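You operate a simulated robot arm through the tools that you are given. There is no shell and no other tool. Be economical: measure what you need, move in short steps, check, and stop when the job is done.

The job below is to be done with a simulated two-armed robot. You get a single attempt, and the scene is never put back.

Task
Take the lid off the jar that says "stew" on the cooker end of the buffet and lay it down there.
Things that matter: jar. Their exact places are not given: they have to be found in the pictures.

Only the result counts: the job must be done as asked and must still hold three seconds after the hand-in. Knocking over, shifting, dropping, spilling or breaking anything else fails it. A push-on lid holds only when it is set on centred and level and pressed home; a screw cap is set on level and turned clockwise until tight.

Robot
Two 7-joint arms with four-finger grippers on one trunk, on a base that drives. Base frame: it is fixed to the floor where the robot stands at the start and does not move with it; the origin is under the middle of the robot, x ahead of it, y to its left, z up; the surface under the hand at the start is at about z = 92. Units: cm, rad, N and s.
The left shoulder is at the start at [4, 18.1, 117.9], the right one opposite. With the tool pointing down near the work surface each hand reaches from about 32 to 84 cm from the robot's upright axis, wherever it stands, measured 20 degrees to its own side. Payload 3.67 kg a hand.
The tool frame of a hand sits at the grasp point between the pads (the TCP): z along the fingers, y along the line on which they close. The tips reach 2.8 cm beyond it. Largest opening 11.2 cm; the body of the gripper starts 7.3 cm behind the TCP.
Orientation is that of the tool frame in the base frame, as a unit quaternion [w, x, y, z]. With the fingers straight down and closing along the base's y, the tool's x points along the base's -x, its y along +y and its z along -z.

Tools
- The arms move only by the tool nudge_tool. It takes "left_series", "right_series" or both (then of equal length, played together; a hand with none holds still); each is a list of rows, each a list of 7 numbers: the turn, a rotation vector about the tool's x, y, z in units of 45 degrees (1.0 is 45 degrees), then the shift along the tool's x, y, z in units of 150 mm (1.0 is 150 mm), then the finger opening in cm, from 0 to 11.2. In form: [[wx, wy, wz, tx, ty, tz, gripper], ...]. A call has 1 to 10 rows; each row is the pose to reach, as a shift and turn from the pose commanded when the call began, along the tool's axes at that moment. A call with a number of a shift or a turn outside -1 to 1 is refused whole. Rows are played at 5 a second. More than 5 cm and 0.15 rad between two rows, or a gripper value outside its range, and nothing of the call is played. A pose out of reach is approached as far as the arm can. The call stops where the force on the tool passes 40 N (or 10 N more than at its start, if that is more) or the arm is blocked; 0.2 s more then pass. The fingers move at their own pace and stop on an object; they squeeze with about 29 N. The grip force told is the motor's: it shows also when the fingers shut on nothing. Time passes only in rows, and 0.2 s behind the last, so rows that repeat a pose let the fingers close. The reply holds the time, the measured pose of the TCP, the force on the tool along the base axes, the opening and the grip force, in the units named above and with some noise, with the torque about the TCP (base axes, N m) and any sound that the robot's microphone picked up, and new pictures: "show" is both (left out), scene, wrist or none (wrist: the cameras of the hands that moved).
- Cameras (640 x 400 px; columns grow to the right, rows downward): "scene" is now at [10.75, 0.53, 140.82]; the picture's right is [0.07, -1.00, -0.00], its down [-0.56, -0.04, -0.82] and it looks along [0.82, 0.06, -0.57] (base axes); focal length 288 px, centre (320, 200). "left" rides on the left gripper at [6, 1.8, -10.4] in its tool frame; the picture's right is [-0.29, 0.96, 0.00], its down [-0.80, -0.24, -0.55] and it looks along [-0.53, -0.16, 0.83] (tool axes); focal length 234 px, centre (320, 200). "right" rides on the right gripper at [6, -1.8, -10.4] in its tool frame; the picture's right is [0.29, 0.96, 0.00], its down [-0.80, 0.24, -0.55] and it looks along [-0.53, 0.16, 0.83] (tool axes); focal length 234 px, centre (320, 200).
- move_column(by): slides the trunk up (or, below 0, down) by that many cm; the arms and the scene camera ride with it, the base frame stays. It gives what a move gives, with no picture.
- base_move(legs): drives the robot by 1 to 6 legs, each [ahead, left, turn to the left] in cm, cm and rad, along the robot's own axes; the way and the turn of a leg run together, so that a leg with both is an arc; at most 150 cm and 3.142 rad a leg. The arms and the cameras ride along, it lands a little off, and it stops where it bumps. It gives what a move gives, and a new picture of the scene camera.
- pan_tilt(pan, tilt): turns the head with the scene camera to pan (to the left, within 1.501 rad either way) and tilt (down, from -0.506 to 1.204), counted from straight ahead of the robot. It gives what a move gives, and a new picture of the scene camera.
- probe_pixels(camera, pixels): for up to 12 pixels [column, row] of the newest picture of that camera ("zoom" is the newest enlarged one), the place [x, y, z] in the base frame of the surface seen there, good to about 0.2 cm. It takes no simulated time.
- zoom(camera, box): a new picture of the part [left, top, right, bottom] of that camera's present view, enlarged. It takes no simulated time.
- close_job(): hands the job in; it is judged then, once.

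Go step by step. Measure first, check grasps and placings, and put right what went wrong. The budget is 80 turns and 260 pictures, counting those below and the enlarged ones. Unless the task says otherwise, let go and move clear before handing in, and close with one line.

The tools are called after "Call:" by a JSON object that holds its "method" and its "body". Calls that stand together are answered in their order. nudge_tool: Moves the arms, as the interface text tells. Its arguments: {"type":"object","properties":{"left_series":{"type":"array"},"right_series":{"type":"array"},"show":{"type":"string","enum":["both","scene","wrist","none"]}},"required":[]} The other tools are called the same way: move_column (by) slides the trunk up or down; base_move (legs) drives the base; pan_tilt (pan, tilt) turns the head that bears the scene camera; probe_pixels (camera, pixels) gives the place of the surface under pixels of a picture; zoom (camera, box) takes an enlarged picture of a part of a camera's view; close_job () hands the job in.

At the start:

```text
clock: 0.0
left_tcp_pos: [47.36, 17.93, 123.28]
left_orientation: [0.0, 0.0, 1.0, -0.001]
left_force: [0.6, -0.3, 0.2]
left_torque: [-0.01, -0.01, 0.01]
left_opening: 11.21
left_finger_force: 0.1
right_tcp_pos: [58.79, -32.04, 122.48]
right_orientation: [-0.001, 0.0, 1.0, 0.0]
right_force: [0.1, 0.2, -0.2]
right_torque: [-0.04, 0.03, 0.03]
right_opening: 11.21
right_finger_force: 0.0
trunk travel left (down, up): [-30.0, 21.4]
robot x, y, heading: [0.14, 0.31, -0.004]
head pan, tilt: [0.068, 0.6]
```

scene: 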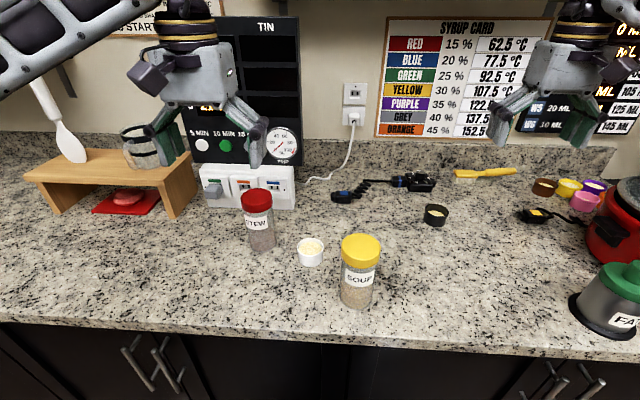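
right: 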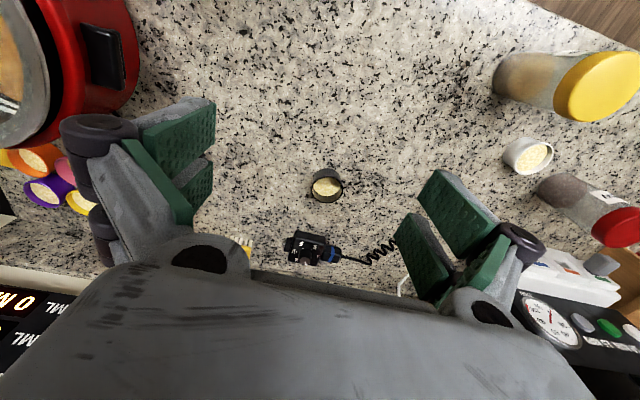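
left: 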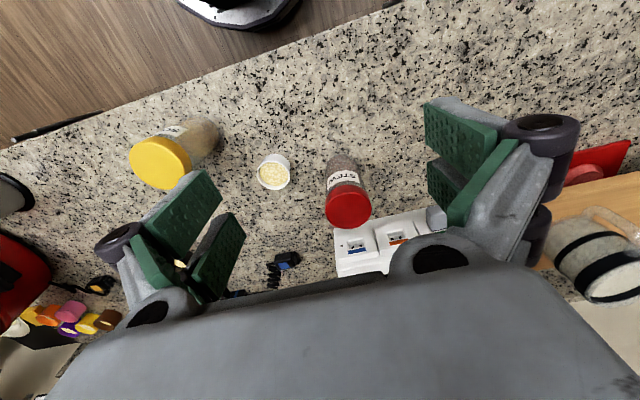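

The scene shows a red-lidded jar reading "STEW" at (257,220), a yellow "SOUP" jar at (358,270), and a red cooker-like pot at the right (610,230). I'll look around first for the buffet and its cooker end.

Call:
{"method": "pan_tilt", "body": {"pan": -0.8, "tilt": 0.5}}

Call:
{"method": "pan_tilt", "body": {"pan": -1.5, "tilt": 0.4}}

Call:
{"method": "pan_tilt", "body": {"pan": 0.8, "tilt": 0.5}}

Call:
{"method": "pan_tilt", "body": {"pan": 1.5, "tilt": 0.4}}

```text
clock: 1.2
left_tcp_pos: [47.42, 18.04, 123.09]
left_orientation: [-0.001, 0.0, 1.0, -0.001]
left_force: [-0.5, -0.5, 0.5]
left_torque: [0.03, -0.01, 0.01]
left_opening: 11.2
left_finger_force: 0.0
right_tcp_pos: [58.72, -31.97, 122.48]
right_orientation: [0.001, 0.0, 1.0, 0.0]
right_force: [-0.3, 0.0, 0.0]
right_torque: [-0.03, 0.03, -0.02]
right_opening: 11.18
right_finger_force: 0.0
trunk travel left (down, up): [-30.0, 21.4]
robot x, y, heading: [0.26, 0.06, -0.003]
head pan, tilt: [-0.799, 0.499]
```

scene: 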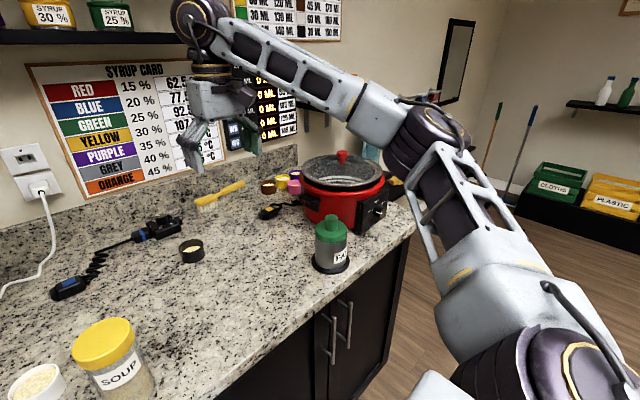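

```text
clock: 2.2
left_tcp_pos: [47.35, 18.06, 123.12]
left_orientation: [-0.001, 0.0, 1.0, 0.0]
left_force: [-0.7, 0.4, 0.1]
left_torque: [0.02, 0.01, 0.01]
left_opening: 11.18
left_finger_force: 0.1
right_tcp_pos: [58.69, -31.96, 122.58]
right_orientation: [0.0, 0.0, 1.0, 0.001]
right_force: [-0.3, 0.2, -0.7]
right_torque: [0.0, 0.0, 0.04]
right_opening: 11.21
right_finger_force: 0.1
trunk travel left (down, up): [-30.0, 21.4]
robot x, y, heading: [0.1, -0.25, 0.002]
head pan, tilt: [-1.499, 0.4]
```

scene: 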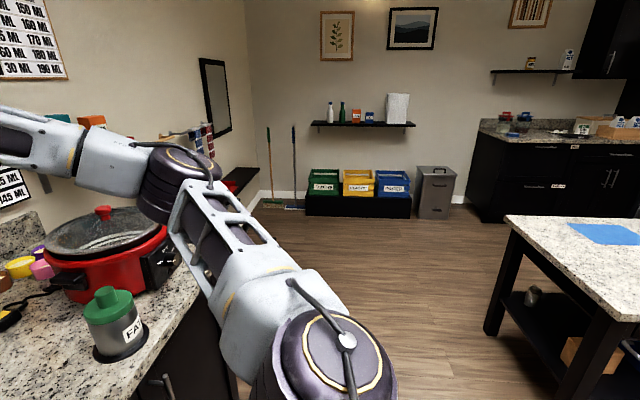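

```text
clock: 4.4
left_tcp_pos: [47.31, 17.96, 123.09]
left_orientation: [0.0, 0.0, 1.0, -0.001]
left_force: [-0.5, 0.1, 0.2]
left_torque: [0.01, -0.01, 0.01]
left_opening: 11.19
left_finger_force: 0.0
right_tcp_pos: [58.69, -31.99, 122.45]
right_orientation: [0.001, 0.0, 1.0, 0.0]
right_force: [0.5, 0.1, -0.1]
right_torque: [0.01, 0.02, -0.03]
right_opening: 11.22
right_finger_force: 0.0
trunk travel left (down, up): [-30.0, 21.4]
robot x, y, heading: [0.37, -0.3, -0.005]
head pan, tilt: [0.799, 0.499]
```

scene: 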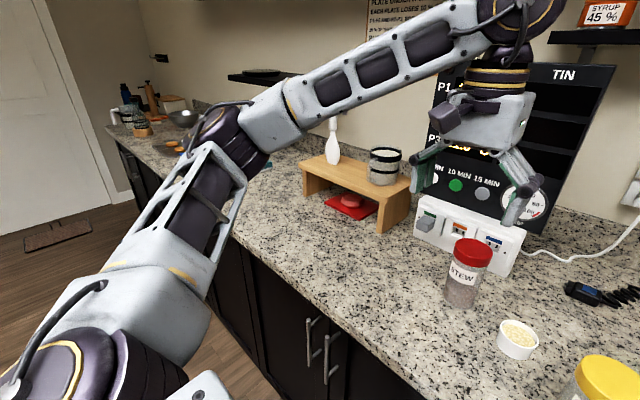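

```text
clock: 5.5
left_tcp_pos: [47.44, 18.12, 123.14]
left_orientation: [0.0, -0.001, 1.0, -0.001]
left_force: [1.0, 0.3, 0.1]
left_torque: [-0.01, -0.04, 0.02]
left_opening: 11.19
left_finger_force: 0.0
right_tcp_pos: [58.63, -31.89, 122.41]
right_orientation: [0.0, 0.0, 1.0, 0.0]
right_force: [0.5, 0.4, -0.1]
right_torque: [-0.02, 0.01, -0.01]
right_opening: 11.22
right_finger_force: 0.1
trunk travel left (down, up): [-30.0, 21.4]
robot x, y, heading: [-0.08, -0.12, -0.004]
head pan, tilt: [1.499, 0.4]
```

scene: 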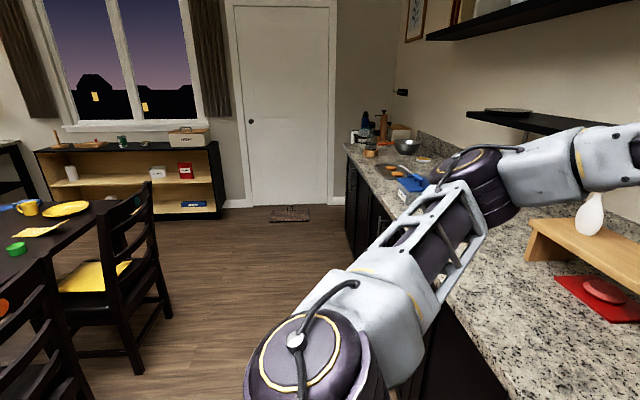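

Only one "stew" jar is in view, on the counter whose right end holds the cooker. Next I'll look back at it closely and measure.

Call:
{"method": "pan_tilt", "body": {"pan": 0.1, "tilt": 0.75}}

Call:
{"method": "zoom", "body": {"camera": "scene", "box": [200, 100, 400, 300]}}

```text
clock: 7.0
left_tcp_pos: [47.45, 18.02, 123.09]
left_orientation: [0.0, 0.0, 1.0, -0.001]
left_force: [0.3, -0.5, -0.4]
left_torque: [0.01, -0.01, -0.01]
left_opening: 11.21
left_finger_force: 0.0
right_tcp_pos: [58.86, -32.02, 122.54]
right_orientation: [0.0, 0.0, 1.0, 0.001]
right_force: [-0.6, 0.8, -0.4]
right_torque: [0.0, 0.01, 0.02]
right_opening: 11.18
right_finger_force: 0.0
trunk travel left (down, up): [-30.0, 21.4]
robot x, y, heading: [0.15, -0.43, 0.001]
head pan, tilt: [0.099, 0.75]
```

scene: 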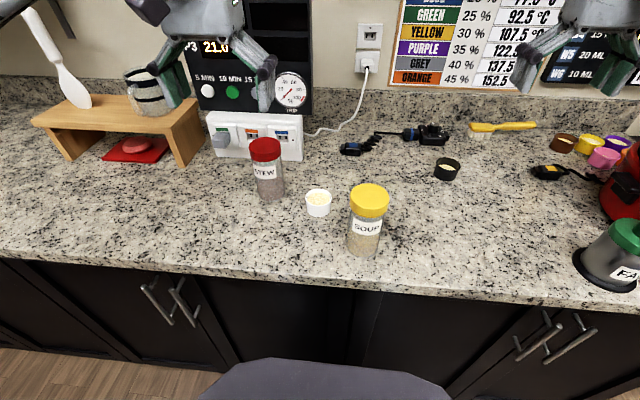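

```text
2.00 times, centred on (300, 200) of scene
```

zoom: 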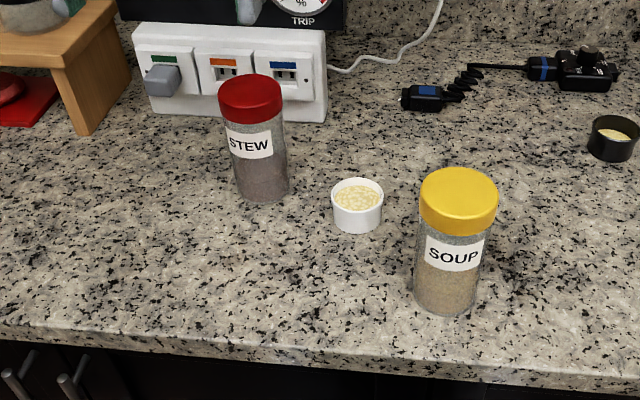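

The lid is at zoom (250,90), the jar base near (263,195). I'll measure the jar and its neighbours.

Call:
{"method": "probe_pixels", "body": {"camera": "zoom", "pixels": [[250, 78], [250, 92], [228, 92], [275, 92], [252, 110], [240, 170], [263, 175], [262, 205], [358, 195], [355, 240], [455, 190], [330, 160]]}}

Call:
{"method": "zoom", "body": {"camera": "left", "box": [280, 140, 440, 240]}}

Call:
{"method": "zoom", "body": {"camera": "scene", "box": [230, 130, 310, 210]}}

```text
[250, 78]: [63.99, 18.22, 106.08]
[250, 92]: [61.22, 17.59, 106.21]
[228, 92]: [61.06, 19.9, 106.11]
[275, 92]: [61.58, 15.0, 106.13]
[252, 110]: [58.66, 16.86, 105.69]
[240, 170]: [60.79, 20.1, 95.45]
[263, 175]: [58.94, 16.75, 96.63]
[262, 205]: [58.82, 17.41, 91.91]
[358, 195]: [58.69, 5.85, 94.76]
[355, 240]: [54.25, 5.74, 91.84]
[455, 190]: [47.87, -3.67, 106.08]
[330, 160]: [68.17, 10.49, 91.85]
```

```text
4.00 times, centred on (360, 190) of left
```

zoom: 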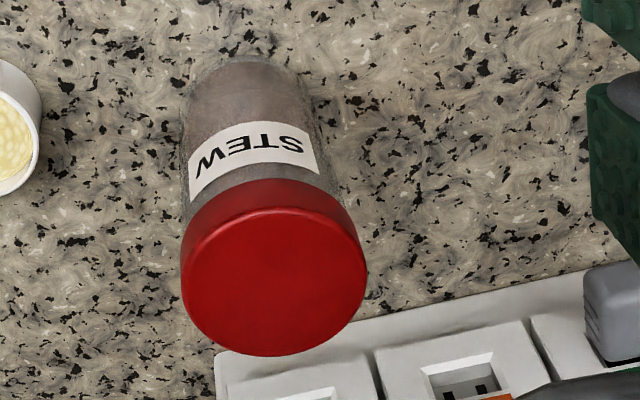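

```text
5.00 times, centred on (270, 170) of scene
```

zoom: 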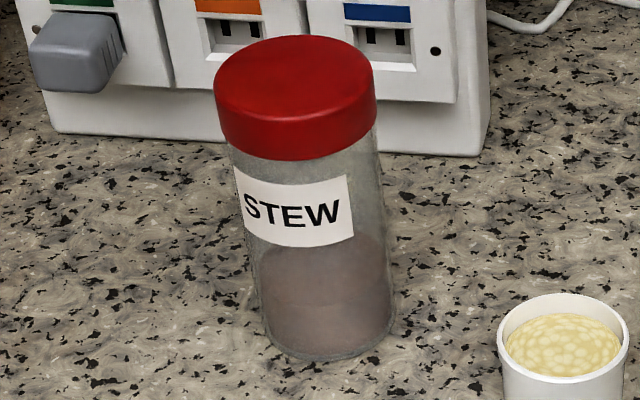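

The jar is at about (61.5,17.5), with its lid about 6.8 cm wide and its top at z 106.2. Before touching it I'll back off and look behind me, to be sure no other buffet or cooker has a stew jar.

Call:
{"method": "base_move", "body": {"legs": [[-30, 0, 0], [0, 0, -0.9]]}}

Call:
{"method": "pan_tilt", "body": {"pan": -1.5, "tilt": 0.3}}

Call:
{"method": "pan_tilt", "body": {"pan": -0.7, "tilt": 0.3}}

Call:
{"method": "pan_tilt", "body": {"pan": 1.5, "tilt": 0.4}}

```text
clock: 11.7
left_tcp_pos: [13.34, -26.57, 123.16]
left_orientation: [-0.001, 0.442, 0.897, -0.001]
left_force: [0.0, -0.3, 0.0]
left_torque: [0.0, -0.02, 0.0]
left_opening: 11.22
left_finger_force: 0.1
right_tcp_pos: [-19.31, -65.98, 122.47]
right_orientation: [0.0, 0.442, 0.897, 0.0]
right_force: [-0.5, -0.3, -0.3]
right_torque: [0.01, -0.01, 0.01]
right_opening: 11.2
right_finger_force: 0.0
trunk travel left (down, up): [-30.0, 21.4]
robot x, y, heading: [-29.66, -0.28, -0.914]
head pan, tilt: [0.099, 0.75]
```

scene: 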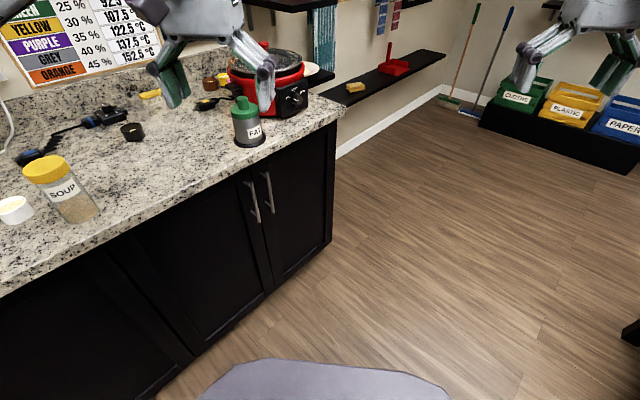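

```text
clock: 13.3
left_tcp_pos: [13.35, -26.6, 123.13]
left_orientation: [0.0, 0.442, 0.897, -0.001]
left_force: [-0.4, 0.2, -0.3]
left_torque: [0.0, 0.01, -0.01]
left_opening: 11.18
left_finger_force: 0.1
right_tcp_pos: [-19.38, -66.11, 122.43]
right_orientation: [0.0, 0.443, 0.897, 0.0]
right_force: [-0.3, 0.2, -0.1]
right_torque: [0.01, 0.01, -0.01]
right_opening: 11.21
right_finger_force: 0.1
trunk travel left (down, up): [-30.0, 21.4]
robot x, y, heading: [-29.91, -0.12, -0.915]
head pan, tilt: [-1.499, 0.3]
```

scene: 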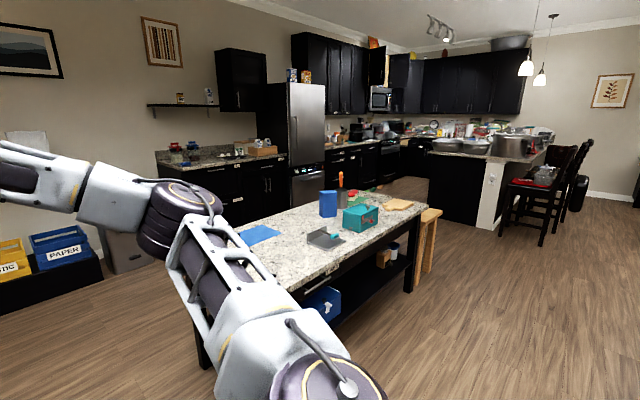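

```text
clock: 14.4
left_tcp_pos: [13.44, -26.75, 123.17]
left_orientation: [0.0, 0.442, 0.897, -0.001]
left_force: [-0.7, -0.1, 0.0]
left_torque: [0.01, -0.02, 0.02]
left_opening: 11.18
left_finger_force: 0.0
right_tcp_pos: [-19.42, -66.15, 122.53]
right_orientation: [0.0, 0.442, 0.897, 0.0]
right_force: [-0.8, 0.0, 0.5]
right_torque: [0.0, -0.02, 0.02]
right_opening: 11.18
right_finger_force: 0.0
trunk travel left (down, up): [-30.0, 21.4]
robot x, y, heading: [-29.57, 0.11, -0.911]
head pan, tilt: [-0.7, 0.3]
```

scene: 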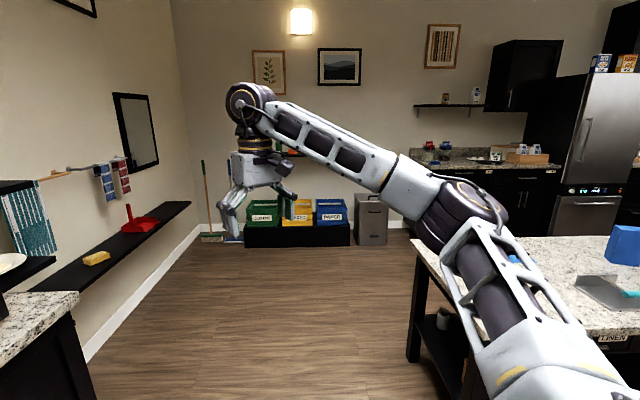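

```text
clock: 16.5
left_tcp_pos: [13.3, -26.67, 123.04]
left_orientation: [-0.001, 0.441, 0.898, -0.001]
left_force: [-0.8, -0.1, 0.6]
left_torque: [0.05, 0.01, -0.02]
left_opening: 11.22
left_finger_force: 0.0
right_tcp_pos: [-19.4, -66.22, 122.52]
right_orientation: [0.0, 0.443, 0.897, 0.0]
right_force: [0.0, 0.4, -0.3]
right_torque: [0.0, -0.01, -0.03]
right_opening: 11.18
right_finger_force: 0.2
trunk travel left (down, up): [-30.0, 21.4]
robot x, y, heading: [-29.74, 0.21, -0.919]
head pan, tilt: [1.499, 0.4]
```

scene: 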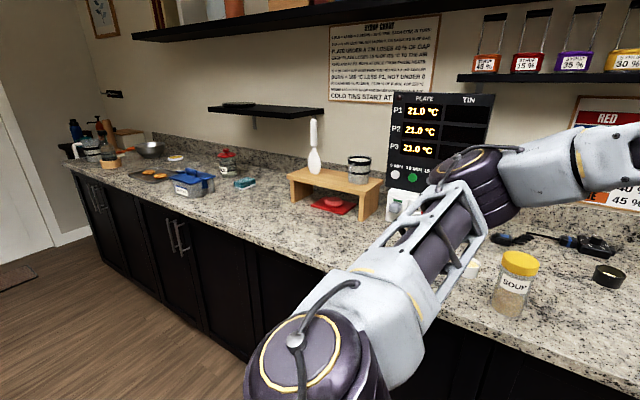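

No other stew jar turns up, and this long counter with the slow cooker at its end is where the robot started. I'll drive back so the jar is straight ahead, about 58 cm away, for two-handed work.

Call:
{"method": "base_move", "body": {"legs": [[0, 0, 0.916], [0, 17, 0], [32, 0, 0]]}}

Call:
{"method": "pan_tilt", "body": {"pan": 0.0, "tilt": 0.75}}

```text
clock: 22.4
left_tcp_pos: [49.38, 36.12, 123.19]
left_orientation: [0.0, -0.002, 1.0, -0.001]
left_force: [0.1, -1.1, 0.2]
left_torque: [0.03, 0.0, 0.02]
left_opening: 11.21
left_finger_force: 0.0
right_tcp_pos: [61.2, -13.91, 122.51]
right_orientation: [0.0, -0.002, 1.0, 0.0]
right_force: [0.6, 0.1, 0.0]
right_torque: [0.01, 0.0, 0.02]
right_opening: 11.22
right_finger_force: 0.0
trunk travel left (down, up): [-30.0, 21.4]
robot x, y, heading: [2.48, 17.77, 0.006]
head pan, tilt: [1.499, 0.4]
```

scene: 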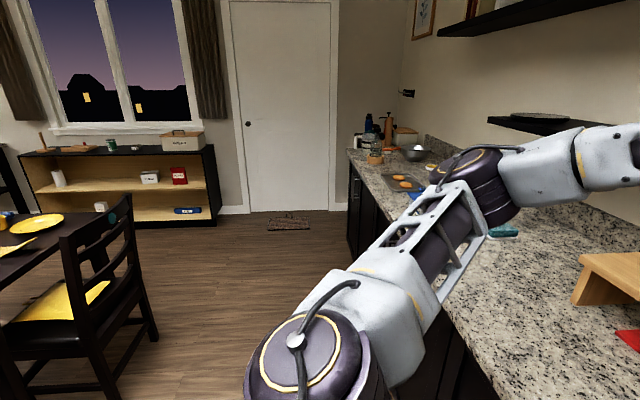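

```text
clock: 24.0
left_tcp_pos: [49.51, 36.16, 123.15]
left_orientation: [0.001, -0.002, 1.0, -0.001]
left_force: [0.3, -0.1, -0.4]
left_torque: [0.01, 0.01, 0.01]
left_opening: 11.18
left_finger_force: 0.1
right_tcp_pos: [61.2, -13.87, 122.59]
right_orientation: [0.0, -0.003, 1.0, 0.001]
right_force: [-0.6, -0.3, 0.1]
right_torque: [0.0, 0.03, 0.0]
right_opening: 11.17
right_finger_force: 0.0
trunk travel left (down, up): [-30.0, 21.4]
robot x, y, heading: [1.92, 17.7, 0.0]
head pan, tilt: [0.0, 0.75]
```

scene: 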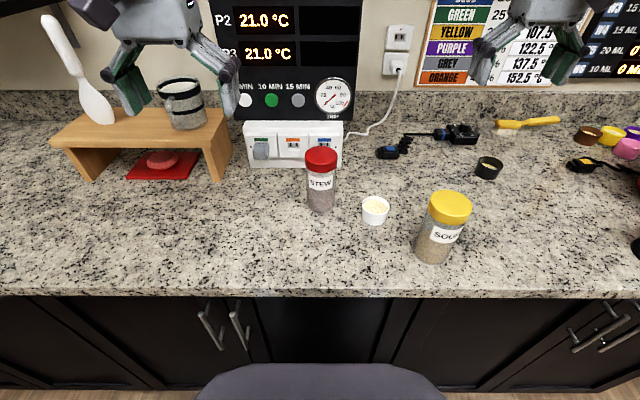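

The jar is now nearly straight ahead, with its lid at (320,157). I'll measure the lid outline and surroundings again from an enlarged view.

Call:
{"method": "zoom", "body": {"camera": "scene", "box": [270, 130, 398, 210]}}

Call:
{"method": "probe_pixels", "body": {"camera": "zoom", "pixels": [[254, 92], [180, 130], [331, 130], [254, 135], [254, 160], [254, 210], [254, 225], [200, 290], [310, 290], [254, 380], [254, 130], [300, 60]]}}

```text
5.00 times, centred on (334, 170) of scene
```

zoom: 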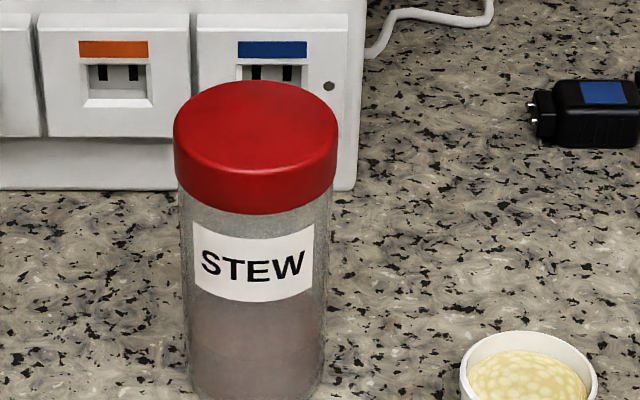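

```text
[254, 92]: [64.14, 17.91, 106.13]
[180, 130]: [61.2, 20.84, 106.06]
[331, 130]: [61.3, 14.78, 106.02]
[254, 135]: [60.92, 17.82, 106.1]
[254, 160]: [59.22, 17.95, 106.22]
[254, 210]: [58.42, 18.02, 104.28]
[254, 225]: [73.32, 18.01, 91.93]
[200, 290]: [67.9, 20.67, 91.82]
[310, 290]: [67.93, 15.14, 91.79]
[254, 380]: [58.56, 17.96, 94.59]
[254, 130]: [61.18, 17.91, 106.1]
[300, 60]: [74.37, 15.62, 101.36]
```

The lid's centre is about (61.6,17.85), radius 3.3, z 104 to 106.2, and the jar body radius is about 3. I'll bring the right hand in tilted forward to hold the body from the front, starting with a turn and move at height.

Call:
{"method": "nudge_tool", "body": {"right_series": [[0, -0.125, 0, 0.09, 0.1, 0, 11.2], [0, -0.25, 0, 0.18, 0.2, 0, 11.2], [0, -0.375, 0, 0.28, 0.3, 0, 11.2], [0, -0.5, 0, 0.37, 0.4, 0, 11.2], [0, -0.625, 0, 0.46, 0.5, 0, 11.2], [0, -0.75, 0, 0.56, 0.6, 0, 11.2], [0, -0.875, 0, 0.65, 0.7, 0, 11.2], [0, -1.0, 0, 0.75, 0.8, 0, 11.2]], "show": "scene"}}

```text
clock: 25.8
left_tcp_pos: [49.42, 36.21, 123.18]
left_orientation: [0.002, -0.003, 1.0, -0.001]
left_force: [-0.1, 0.3, -0.4]
left_torque: [0.0, 0.0, -0.01]
left_opening: 11.2
left_finger_force: 0.1
right_tcp_pos: [49.72, -1.95, 122.32]
right_orientation: [0.383, -0.001, 0.924, 0.0]
right_force: [0.0, -0.4, 0.5]
right_torque: [-0.01, -0.07, -0.03]
right_opening: 11.2
right_finger_force: 0.0
trunk travel left (down, up): [-30.0, 21.4]
robot x, y, heading: [1.77, 18.02, 0.006]
head pan, tilt: [0.0, 0.75]
```

scene: 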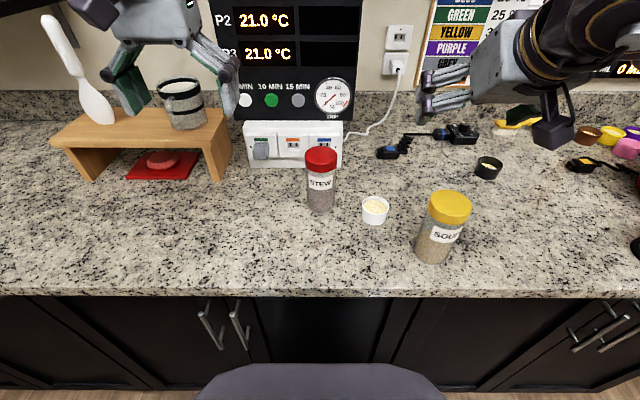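

The right hand turned 45° as wanted and is clear. Now the last 10° of tilt and a move sideways toward the jar's line.

Call:
{"method": "nudge_tool", "body": {"right_series": [[0, -0.04, 0, 0.04, 0.17, 0.02, 11.2], [0, -0.08, 0, 0.08, 0.34, 0.05, 11.2], [0, -0.12, 0, 0.12, 0.51, 0.07, 11.2], [0, -0.16, 0, 0.16, 0.68, 0.09, 11.2], [0, -0.2, 0, 0.2, 0.85, 0.12, 11.2], [0, -0.222, 0, 0.236, 1.0, 0.141, 11.2]], "show": "both"}}

```text
clock: 27.2
left_tcp_pos: [49.47, 36.22, 123.12]
left_orientation: [0.0, -0.003, 1.0, -0.001]
left_force: [0.7, 0.6, -0.5]
left_torque: [-0.03, 0.02, 0.03]
left_opening: 11.2
left_finger_force: 0.1
right_tcp_pos: [48.49, 13.3, 118.47]
right_orientation: [0.463, -0.003, 0.886, 0.001]
right_force: [-0.3, -0.3, 0.3]
right_torque: [-0.02, 0.0, 0.0]
right_opening: 11.19
right_finger_force: 0.0
trunk travel left (down, up): [-30.0, 21.4]
robot x, y, heading: [2.09, 17.89, 0.01]
head pan, tilt: [0.0, 0.75]
```

scene: 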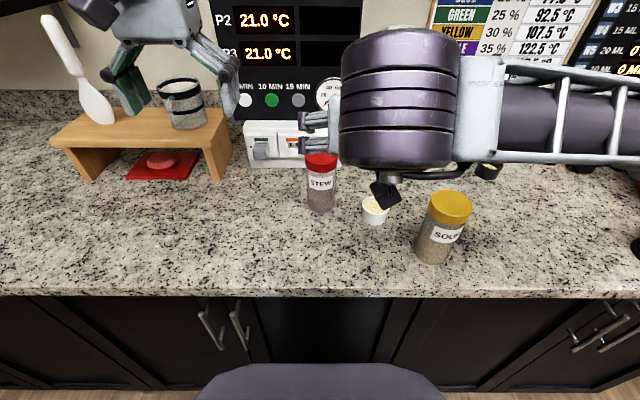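
right: 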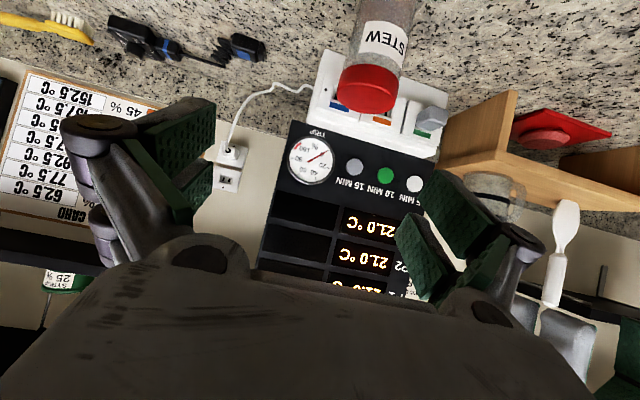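

The right forearm extends out to the right and would come down close over the yellow soup jar, so this arm isn't suited to holding. I'll swap roles: the left hand holds the jar, since its left side is clear, and the right hand works the lid from above. First the right hand backs out and returns to vertical.

Call:
{"method": "nudge_tool", "body": {"right_series": [[0, 0.125, 0, -0.07, -0.12, 0.02, 11.2], [0, 0.25, 0, -0.14, -0.25, 0.04, 11.2], [0, 0.375, 0, -0.21, -0.37, 0.05, 11.2], [0, 0.5, 0, -0.28, -0.5, 0.07, 11.2], [0, 0.625, 0, -0.35, -0.62, 0.09, 11.2], [0, 0.75, 0, -0.41, -0.75, 0.11, 11.2], [0, 0.875, 0, -0.48, -0.87, 0.13, 11.2], [0, 1.0, 0, -0.55, -1.0, 0.147, 11.2]], "show": "none"}}

Call:
{"method": "nudge_tool", "body": {"left_series": [[0, -0.125, 0, 0.02, 0, 0, 11.2], [0, -0.25, 0, 0.04, 0, 0, 11.2], [0, -0.375, 0, 0.06, 0, 0, 11.2], [0, -0.5, 0, 0.08, 0, 0, 11.2], [0, -0.625, 0, 0.1, 0, 0, 11.2], [0, -0.75, 0, 0.12, 0, 0, 11.2], [0, -0.875, 0, 0.14, 0, 0, 11.2], [0, -1.0, 0, 0.16, 0, 0, 11.2]], "show": "scene"}}

```text
clock: 29.0
left_tcp_pos: [49.47, 35.98, 123.18]
left_orientation: [0.0, -0.003, 1.0, 0.0]
left_force: [-0.5, 0.0, 0.2]
left_torque: [0.01, -0.03, -0.01]
left_opening: 11.2
left_finger_force: 0.0
right_tcp_pos: [55.38, -1.8, 123.98]
right_orientation: [0.086, -0.002, 0.996, 0.0]
right_force: [-0.2, -1.0, -0.8]
right_torque: [-0.01, -0.05, 0.0]
right_opening: 11.23
right_finger_force: 0.0
trunk travel left (down, up): [-30.0, 21.4]
robot x, y, heading: [2.33, 17.76, 0.009]
head pan, tilt: [0.0, 0.75]
```

```text
clock: 30.8
left_tcp_pos: [47.0, 36.06, 123.21]
left_orientation: [0.384, -0.003, 0.923, 0.001]
left_force: [0.7, 0.2, 0.1]
left_torque: [-0.02, 0.0, 0.01]
left_opening: 11.2
left_finger_force: 0.0
right_tcp_pos: [55.17, -1.89, 124.0]
right_orientation: [0.087, -0.002, 0.996, 0.001]
right_force: [-0.4, -1.0, -0.1]
right_torque: [0.0, -0.02, 0.03]
right_opening: 11.2
right_finger_force: 0.0
trunk travel left (down, up): [-30.0, 21.4]
robot x, y, heading: [2.6, 17.85, 0.006]
head pan, tilt: [0.0, 0.75]
```

scene: 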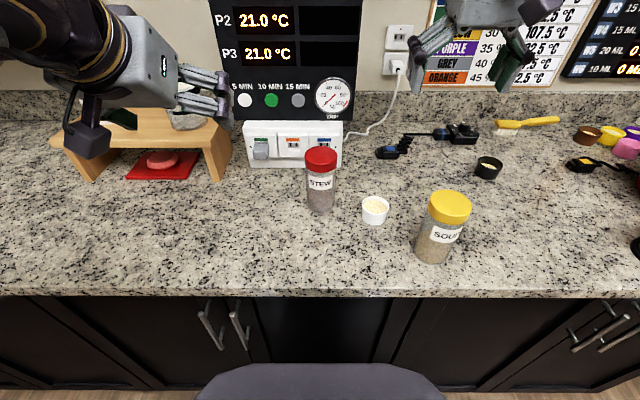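

The left hand is at 45° tilt. Next it finishes tilting and comes across in front of the jar.

Call:
{"method": "nudge_tool", "body": {"left_series": [[0, -0.04, 0, 0.05, -0.17, 0.05, 11.2], [0, -0.08, 0, 0.1, -0.34, 0.1, 11.2], [0, -0.12, 0, 0.14, -0.51, 0.14, 11.2], [0, -0.16, 0, 0.19, -0.68, 0.19, 11.2], [0, -0.2, 0, 0.24, -0.85, 0.24, 11.2], [0, -0.222, 0, 0.283, -1.0, 0.283, 11.2]], "show": "both"}}

```text
clock: 32.2
left_tcp_pos: [47.3, 20.98, 117.05]
left_orientation: [0.462, -0.003, 0.887, 0.002]
left_force: [-0.4, -0.2, -0.2]
left_torque: [0.02, -0.01, -0.01]
left_opening: 11.21
left_finger_force: 0.0
right_tcp_pos: [55.53, -1.86, 123.84]
right_orientation: [0.088, -0.002, 0.996, 0.0]
right_force: [0.3, 0.1, 0.2]
right_torque: [0.05, 0.0, 0.01]
right_opening: 11.19
right_finger_force: 0.0
trunk travel left (down, up): [-30.0, 21.4]
robot x, y, heading: [1.98, 17.89, 0.012]
head pan, tilt: [0.0, 0.75]
```

scene: 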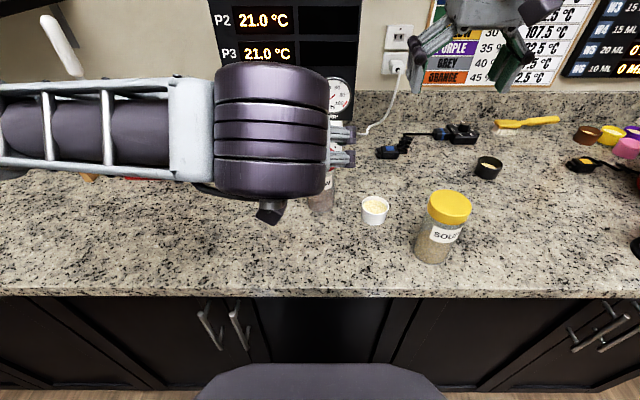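
left: 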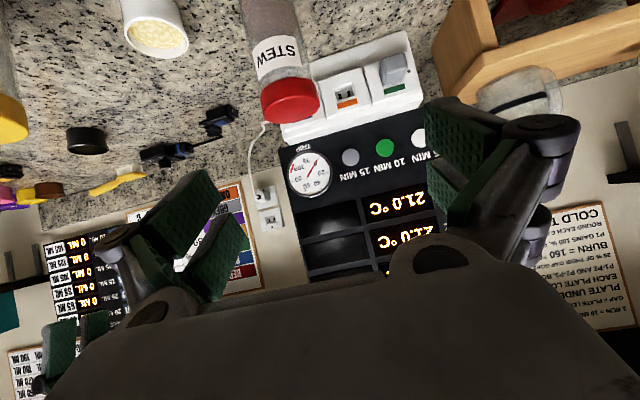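

The left hand is at (47.3,21,117), and its camera shows the jar at (285,70) ahead. I'll move to a pre-grasp point 12 cm short of the jar body.

Call:
{"method": "nudge_tool", "body": {"left_series": [[0, 0, 0, 0.09, -0.06, 0.12, 11.2], [0, 0, 0, 0.18, -0.12, 0.25, 11.2], [0, 0, 0, 0.27, -0.17, 0.37, 11.2], [0, 0, 0, 0.37, -0.209, 0.5, 11.2], [0, 0, 0, 0.46, -0.209, 0.62, 11.2], [0, 0, 0, 0.547, -0.209, 0.747, 11.2]], "show": "both"}}

```text
clock: 33.6
left_tcp_pos: [51.77, 17.99, 104.11]
left_orientation: [0.462, -0.002, 0.887, 0.0]
left_force: [0.1, 0.1, -0.1]
left_torque: [0.01, 0.0, -0.04]
left_opening: 11.22
left_finger_force: 0.0
right_tcp_pos: [55.35, -1.71, 123.97]
right_orientation: [0.087, -0.003, 0.996, 0.001]
right_force: [-0.2, 0.0, 0.4]
right_torque: [0.04, 0.0, 0.0]
right_opening: 11.19
right_finger_force: 0.0
trunk travel left (down, up): [-30.0, 21.4]
robot x, y, heading: [2.42, 17.76, 0.006]
head pan, tilt: [0.0, 0.75]
```

scene: 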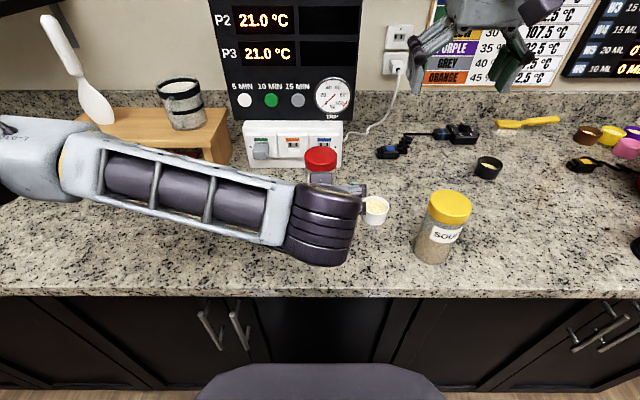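
left: 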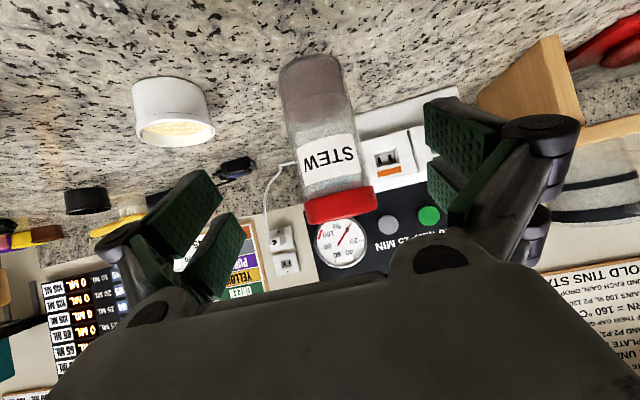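

The jar sits between the open fingers in the left view at (325,150). Before sliding in I'll check the forearm's clearance to the bench.

Call:
{"method": "probe_pixels", "body": {"camera": "scene", "pixels": [[30, 130], [30, 185], [90, 160], [180, 230], [320, 190], [320, 255], [120, 120], [215, 155], [90, 115], [322, 155], [348, 190]]}}

Call:
{"method": "probe_pixels", "body": {"camera": "left", "pixels": [[338, 206], [310, 70], [320, 150], [290, 150], [353, 150], [175, 100]]}}

```text
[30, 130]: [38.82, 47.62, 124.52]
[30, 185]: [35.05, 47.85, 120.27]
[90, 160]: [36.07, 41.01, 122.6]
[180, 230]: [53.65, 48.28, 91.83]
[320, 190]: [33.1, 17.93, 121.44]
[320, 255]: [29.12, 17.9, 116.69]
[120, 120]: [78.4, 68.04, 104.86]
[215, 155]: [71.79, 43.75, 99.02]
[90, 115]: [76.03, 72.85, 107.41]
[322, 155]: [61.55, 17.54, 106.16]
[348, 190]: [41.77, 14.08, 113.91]
```

```text
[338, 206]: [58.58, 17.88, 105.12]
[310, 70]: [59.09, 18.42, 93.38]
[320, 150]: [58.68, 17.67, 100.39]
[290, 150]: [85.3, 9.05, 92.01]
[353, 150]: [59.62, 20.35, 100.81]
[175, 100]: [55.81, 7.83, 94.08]
```

There's ample clearance everywhere, and the jar front is at x 58.6, y about 17.8. Sliding in 12 cm along the fingers with the gripper open.

Call:
{"method": "nudge_tool", "body": {"left_series": [[0, 0, 0, 0, -0.005, 0.14, 11.2], [0, 0, 0, 0, -0.01, 0.28, 11.2], [0, 0, 0, 0, -0.01, 0.42, 11.2], [0, 0, 0, 0, -0.01, 0.55, 11.2], [0, 0, 0, 0, -0.01, 0.68, 11.2], [0, 0, 0, 0, -0.01, 0.79, 11.2]], "show": "both"}}

```text
clock: 35.0
left_tcp_pos: [61.33, 17.9, 97.1]
left_orientation: [0.461, -0.003, 0.887, 0.0]
left_force: [0.2, 0.1, 0.2]
left_torque: [0.01, 0.02, 0.0]
left_opening: 11.18
left_finger_force: 0.1
right_tcp_pos: [55.33, -1.79, 123.9]
right_orientation: [0.087, -0.003, 0.996, 0.0]
right_force: [0.1, -0.6, 0.0]
right_torque: [-0.01, 0.02, -0.02]
right_opening: 11.21
right_finger_force: 0.1
trunk travel left (down, up): [-30.0, 21.4]
robot x, y, heading: [2.19, 17.94, 0.002]
head pan, tilt: [0.0, 0.75]
```

scene: 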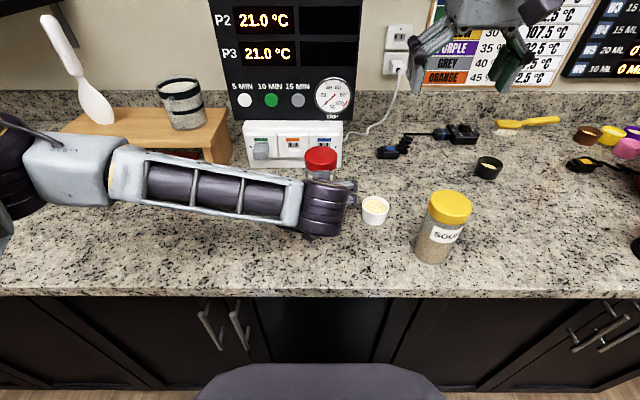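
left: 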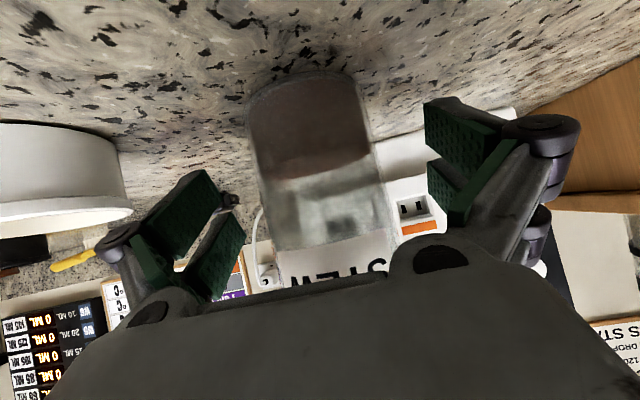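

The jar is centred between the pads at (315,160) in the left view. Closing on its body.

Call:
{"method": "nudge_tool", "body": {"left_series": [[0, 0, 0, 0, 0, 0, 8], [0, 0, 0, 0, 0, 0, 7], [0, 0, 0, 0, 0, 0, 6], [0, 0, 0, 0, 0, 0, 5], [0, 0, 0, 0, 0, 0, 4], [0, 0, 0, 0, 0, 0, 4]], "show": "wrist"}}

Call:
{"method": "probe_pixels", "body": {"camera": "scene", "pixels": [[320, 158], [308, 156], [332, 156], [321, 151], [322, 166]]}}

```text
clock: 36.4
left_tcp_pos: [61.29, 17.86, 96.94]
left_orientation: [0.462, -0.003, 0.887, 0.001]
left_force: [0.6, -0.4, 0.4]
left_torque: [0.04, 0.03, 0.01]
left_opening: 6.51
left_finger_force: 28.6
right_tcp_pos: [55.35, -1.86, 124.04]
right_orientation: [0.087, -0.003, 0.996, 0.0]
right_force: [-0.8, 0.0, -0.5]
right_torque: [-0.01, -0.01, 0.0]
right_opening: 11.19
right_finger_force: 0.1
trunk travel left (down, up): [-30.0, 21.4]
robot x, y, heading: [2.17, 17.77, 0.008]
head pan, tilt: [0.0, 0.75]
```

left: 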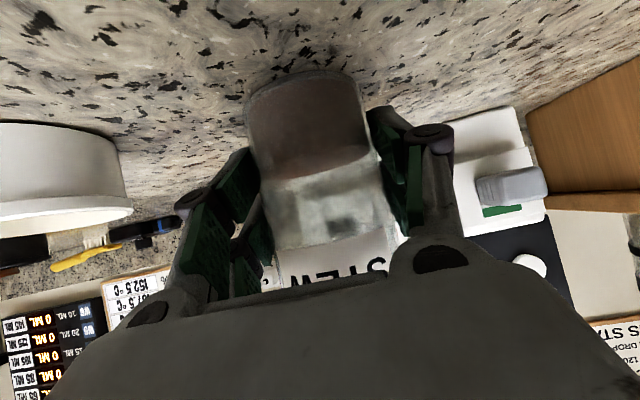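

```text
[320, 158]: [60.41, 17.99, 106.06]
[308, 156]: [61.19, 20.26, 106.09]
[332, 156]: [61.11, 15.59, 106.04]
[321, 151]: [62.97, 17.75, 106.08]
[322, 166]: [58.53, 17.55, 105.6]
```

The jar is gripped (6.5 cm wide, 28.6 N) and the lid hasn't moved, with its centre at about (61.9,17.9). Now the right hand goes vertical and moves toward the lid at height.

Call:
{"method": "nudge_tool", "body": {"right_series": [[0, 0.04, 0, -0.07, 0.17, 0.012, 11.2], [0, 0.08, 0, -0.14, 0.34, 0.025, 11.2], [0, 0.12, 0, -0.21, 0.51, 0.037, 11.2], [0, 0.16, 0, -0.28, 0.68, 0.05, 11.2], [0, 0.2, 0, -0.36, 0.85, 0.062, 11.2], [0, 0.222, 0, -0.43, 1.0, 0.075, 11.2]], "show": "both"}}

```text
clock: 37.8
left_tcp_pos: [61.24, 17.9, 97.04]
left_orientation: [0.462, -0.002, 0.887, 0.0]
left_force: [0.0, -0.1, 0.1]
left_torque: [0.03, -0.01, -0.03]
left_opening: 6.5
left_finger_force: 29.1
right_tcp_pos: [61.79, 13.08, 123.86]
right_orientation: [-0.001, -0.001, 1.0, 0.001]
right_force: [0.3, -0.8, 0.5]
right_torque: [0.01, -0.03, 0.02]
right_opening: 11.19
right_finger_force: 0.1
trunk travel left (down, up): [-30.0, 21.4]
robot x, y, heading: [2.51, 18.01, 0.005]
head pan, tilt: [0.0, 0.75]
```

scene: 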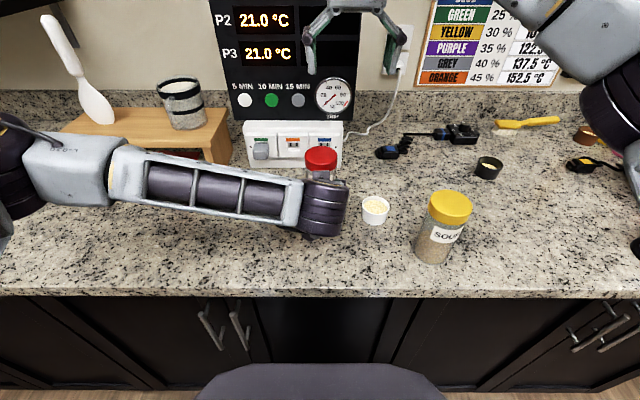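
right: 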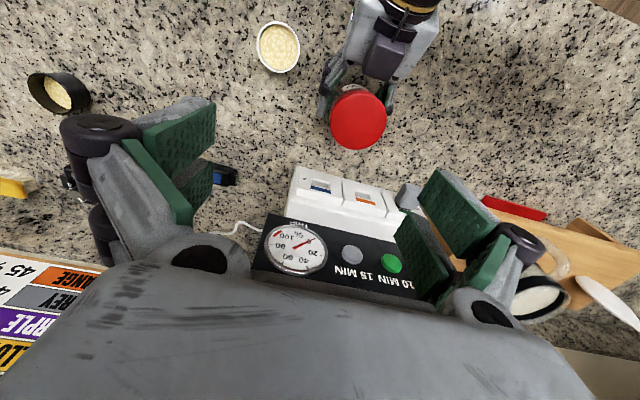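

The right camera sees the lid from above at (358,118). I'll measure its rim points.

Call:
{"method": "probe_pixels", "body": {"camera": "right", "pixels": [[358, 122], [334, 122], [382, 122], [358, 99], [358, 143], [358, 147], [345, 90], [350, 85]]}}

Call:
{"method": "zoom", "body": {"camera": "right", "box": [278, 68, 438, 168]}}

```text
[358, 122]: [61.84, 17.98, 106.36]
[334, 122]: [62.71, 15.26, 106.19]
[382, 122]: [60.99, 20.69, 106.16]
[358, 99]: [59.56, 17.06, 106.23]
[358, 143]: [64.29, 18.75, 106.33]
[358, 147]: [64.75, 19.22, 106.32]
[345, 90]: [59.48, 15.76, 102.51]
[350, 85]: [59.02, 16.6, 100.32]
```

```text
4.00 times, centred on (358, 118) of right
```

zoom: 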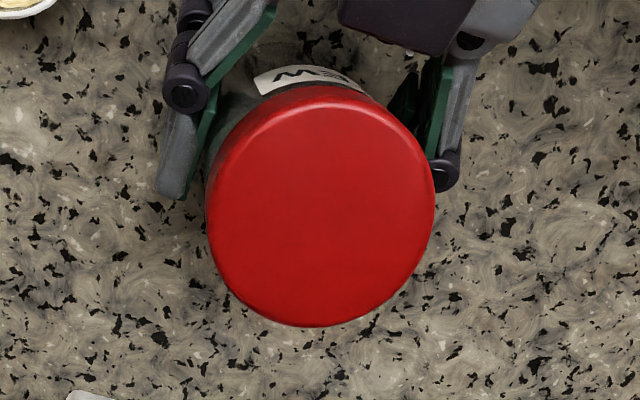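

The lid's centre is (61.85,17.95), top z 106.3. I'll bring the right hand directly above it and down to a height where the tips are still clear.

Call:
{"method": "nudge_tool", "body": {"right_series": [[0, 0, 0, 0, 0.08, 0.0, 11.2], [0, 0, 0, 0, 0.16, 0.0, 11.2], [0, 0, 0, 0, 0.25, 0.1, 11.2], [0, 0, 0, 0, 0.325, 0.25, 11.2], [0, 0, 0, 0, 0.325, 0.45, 11.2], [0, 0, 0, 0, 0.325, 0.65, 11.2], [0, 0, 0, 0, 0.325, 0.8, 11.2]], "show": "both"}}

Call:
{"method": "zoom", "body": {"camera": "scene", "box": [240, 60, 400, 160]}}

```text
clock: 39.4
left_tcp_pos: [61.34, 17.81, 97.02]
left_orientation: [0.462, -0.003, 0.887, 0.001]
left_force: [0.2, 0.3, -0.5]
left_torque: [-0.01, -0.02, -0.03]
left_opening: 6.49
left_finger_force: 29.3
right_tcp_pos: [61.5, 18.05, 112.03]
right_orientation: [0.0, -0.003, 1.0, 0.0]
right_force: [0.1, 0.0, 0.4]
right_torque: [0.01, -0.03, 0.0]
right_opening: 11.2
right_finger_force: 0.1
trunk travel left (down, up): [-30.0, 21.4]
robot x, y, heading: [2.06, 18.15, 0.0]
head pan, tilt: [0.0, 0.75]
```

scene: 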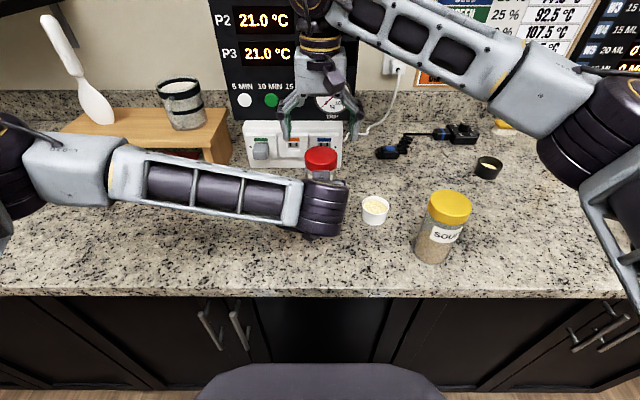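
right: 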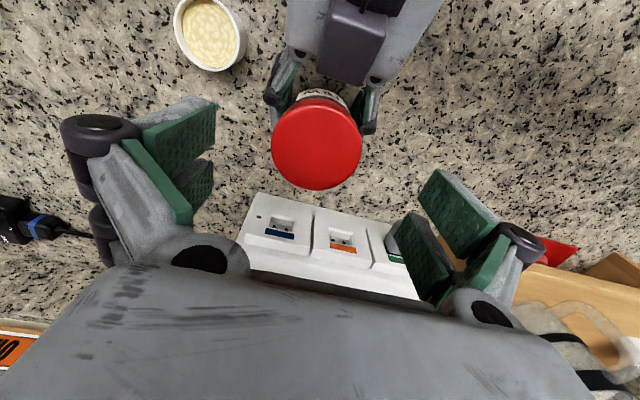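

```text
4.00 times, centred on (320, 110) of scene
```

zoom: 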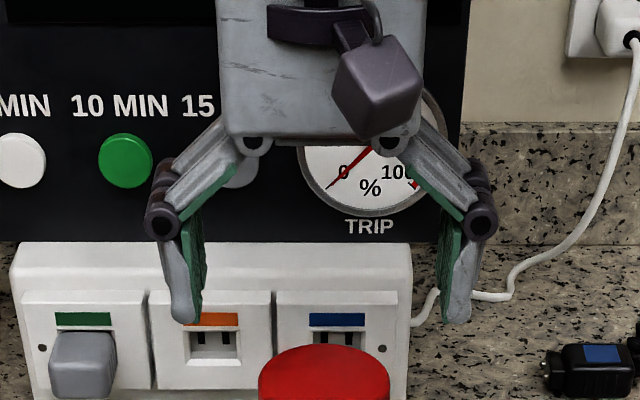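

The fingers straddle the lid. I'll lower 5.7 cm so the pads cover the lid's side, correcting x by 0.3 cm.

Call:
{"method": "nudge_tool", "body": {"right_series": [[0, 0, 0, -0.02, -0.006, 0.1, 11.2], [0, 0, 0, -0.02, -0.006, 0.2, 11.2], [0, 0, 0, -0.02, -0.006, 0.3, 11.2], [0, 0, 0, -0.02, -0.006, 0.38, 11.2]], "show": "both"}}

Call:
{"method": "zoom", "body": {"camera": "scene", "box": [240, 100, 400, 200]}}

```text
clock: 40.4
left_tcp_pos: [61.31, 17.89, 96.89]
left_orientation: [0.462, -0.003, 0.887, 0.001]
left_force: [0.3, -0.1, 0.0]
left_torque: [0.06, 0.01, 0.01]
left_opening: 6.52
left_finger_force: 29.5
right_tcp_pos: [62.02, 18.04, 106.36]
right_orientation: [0.0, -0.003, 1.0, 0.0]
right_force: [0.0, -0.6, -0.5]
right_torque: [-0.03, 0.0, -0.02]
right_opening: 11.2
right_finger_force: 0.0
trunk travel left (down, up): [-30.0, 21.4]
robot x, y, heading: [2.3, 18.23, 0.004]
head pan, tilt: [0.0, 0.75]
```

scene: 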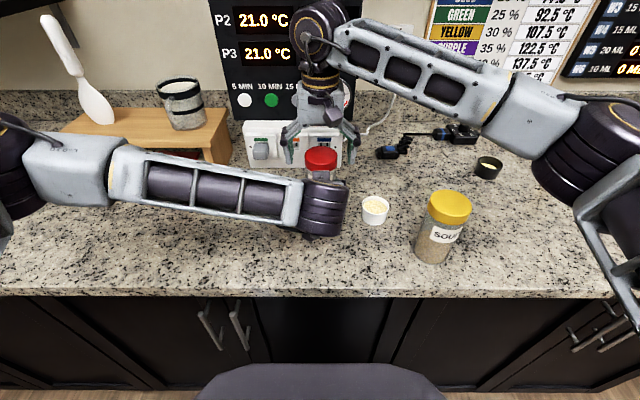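
right: 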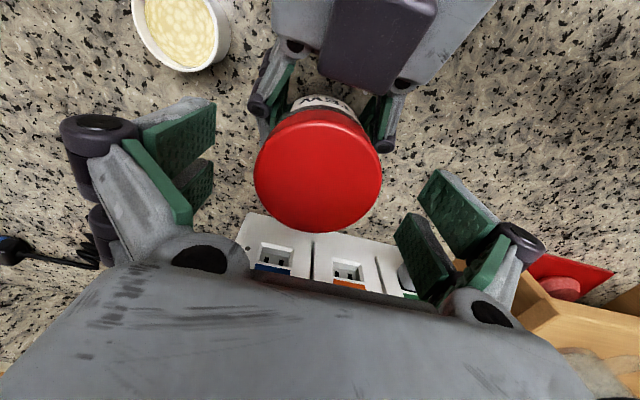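

```text
4.00 times, centred on (320, 150) of scene
```

zoom: 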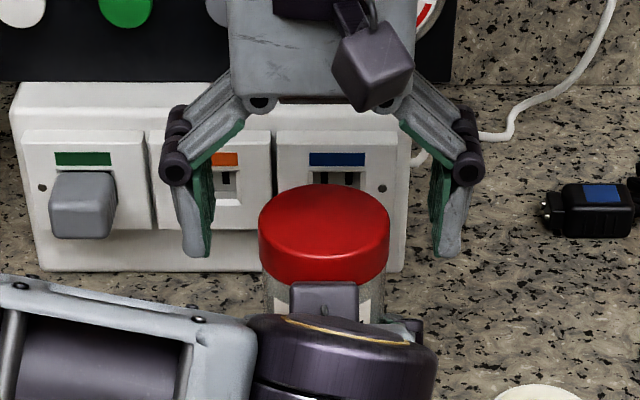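

Both pads are level with the lid, so I'll close the right gripper on it.

Call:
{"method": "nudge_tool", "body": {"right_series": [[0, 0, 0, 0, 0, 0, 9], [0, 0, 0, 0, 0, 0, 8], [0, 0, 0, 0, 0, 0, 7], [0, 0, 0, 0, 0, 0, 6], [0, 0, 0, 0, 0, 0, 5], [0, 0, 0, 0, 0, 0, 5]], "show": "wrist"}}

```text
clock: 41.8
left_tcp_pos: [61.35, 17.98, 97.02]
left_orientation: [0.462, -0.003, 0.887, 0.001]
left_force: [0.2, 6.6, 0.0]
left_torque: [-0.37, -0.08, 0.04]
left_opening: 6.49
left_finger_force: 29.1
right_tcp_pos: [62.03, 18.0, 106.56]
right_orientation: [0.0, -0.002, 1.0, 0.0]
right_force: [-0.3, -6.9, 2.4]
right_torque: [-0.31, -0.04, 0.02]
right_opening: 6.52
right_finger_force: 28.9
trunk travel left (down, up): [-30.0, 21.4]
robot x, y, heading: [1.96, 18.15, 0.005]
head pan, tilt: [0.0, 0.75]
```

right: 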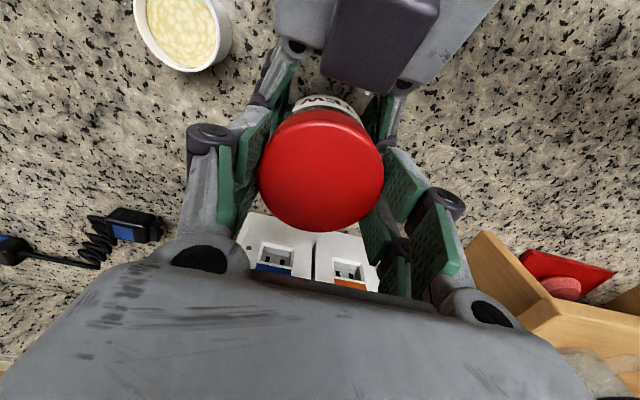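

The lid is gripped. I'll test a small counter-clockwise twist (seen from above, so negative about the tool's z) and read the torque.

Call:
{"method": "nudge_tool", "body": {"right_series": [[0, 0, -0.08, 0, 0, 0, 5], [0, 0, -0.16, 0, 0, 0, 5], [0, 0, -0.24, 0, 0, 0, 5], [0, 0, -0.32, 0, 0, 0, 5]], "show": "wrist"}}

```text
clock: 42.8
left_tcp_pos: [61.18, 17.95, 96.87]
left_orientation: [0.463, -0.003, 0.887, 0.001]
left_force: [9.9, 4.1, -3.5]
left_torque: [0.28, 0.25, 0.02]
left_opening: 6.49
left_finger_force: 28.9
right_tcp_pos: [61.93, 18.04, 106.5]
right_orientation: [0.001, -0.129, 0.992, 0.0]
right_force: [-5.7, -3.1, 13.1]
right_torque: [-0.34, 0.2, -0.09]
right_opening: 6.51
right_finger_force: 28.9
trunk travel left (down, up): [-30.0, 21.4]
robot x, y, heading: [2.11, 17.95, 0.006]
head pan, tilt: [0.0, 0.75]
```

right: 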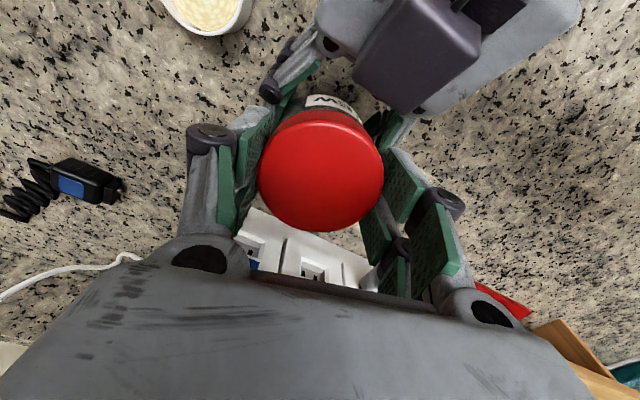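

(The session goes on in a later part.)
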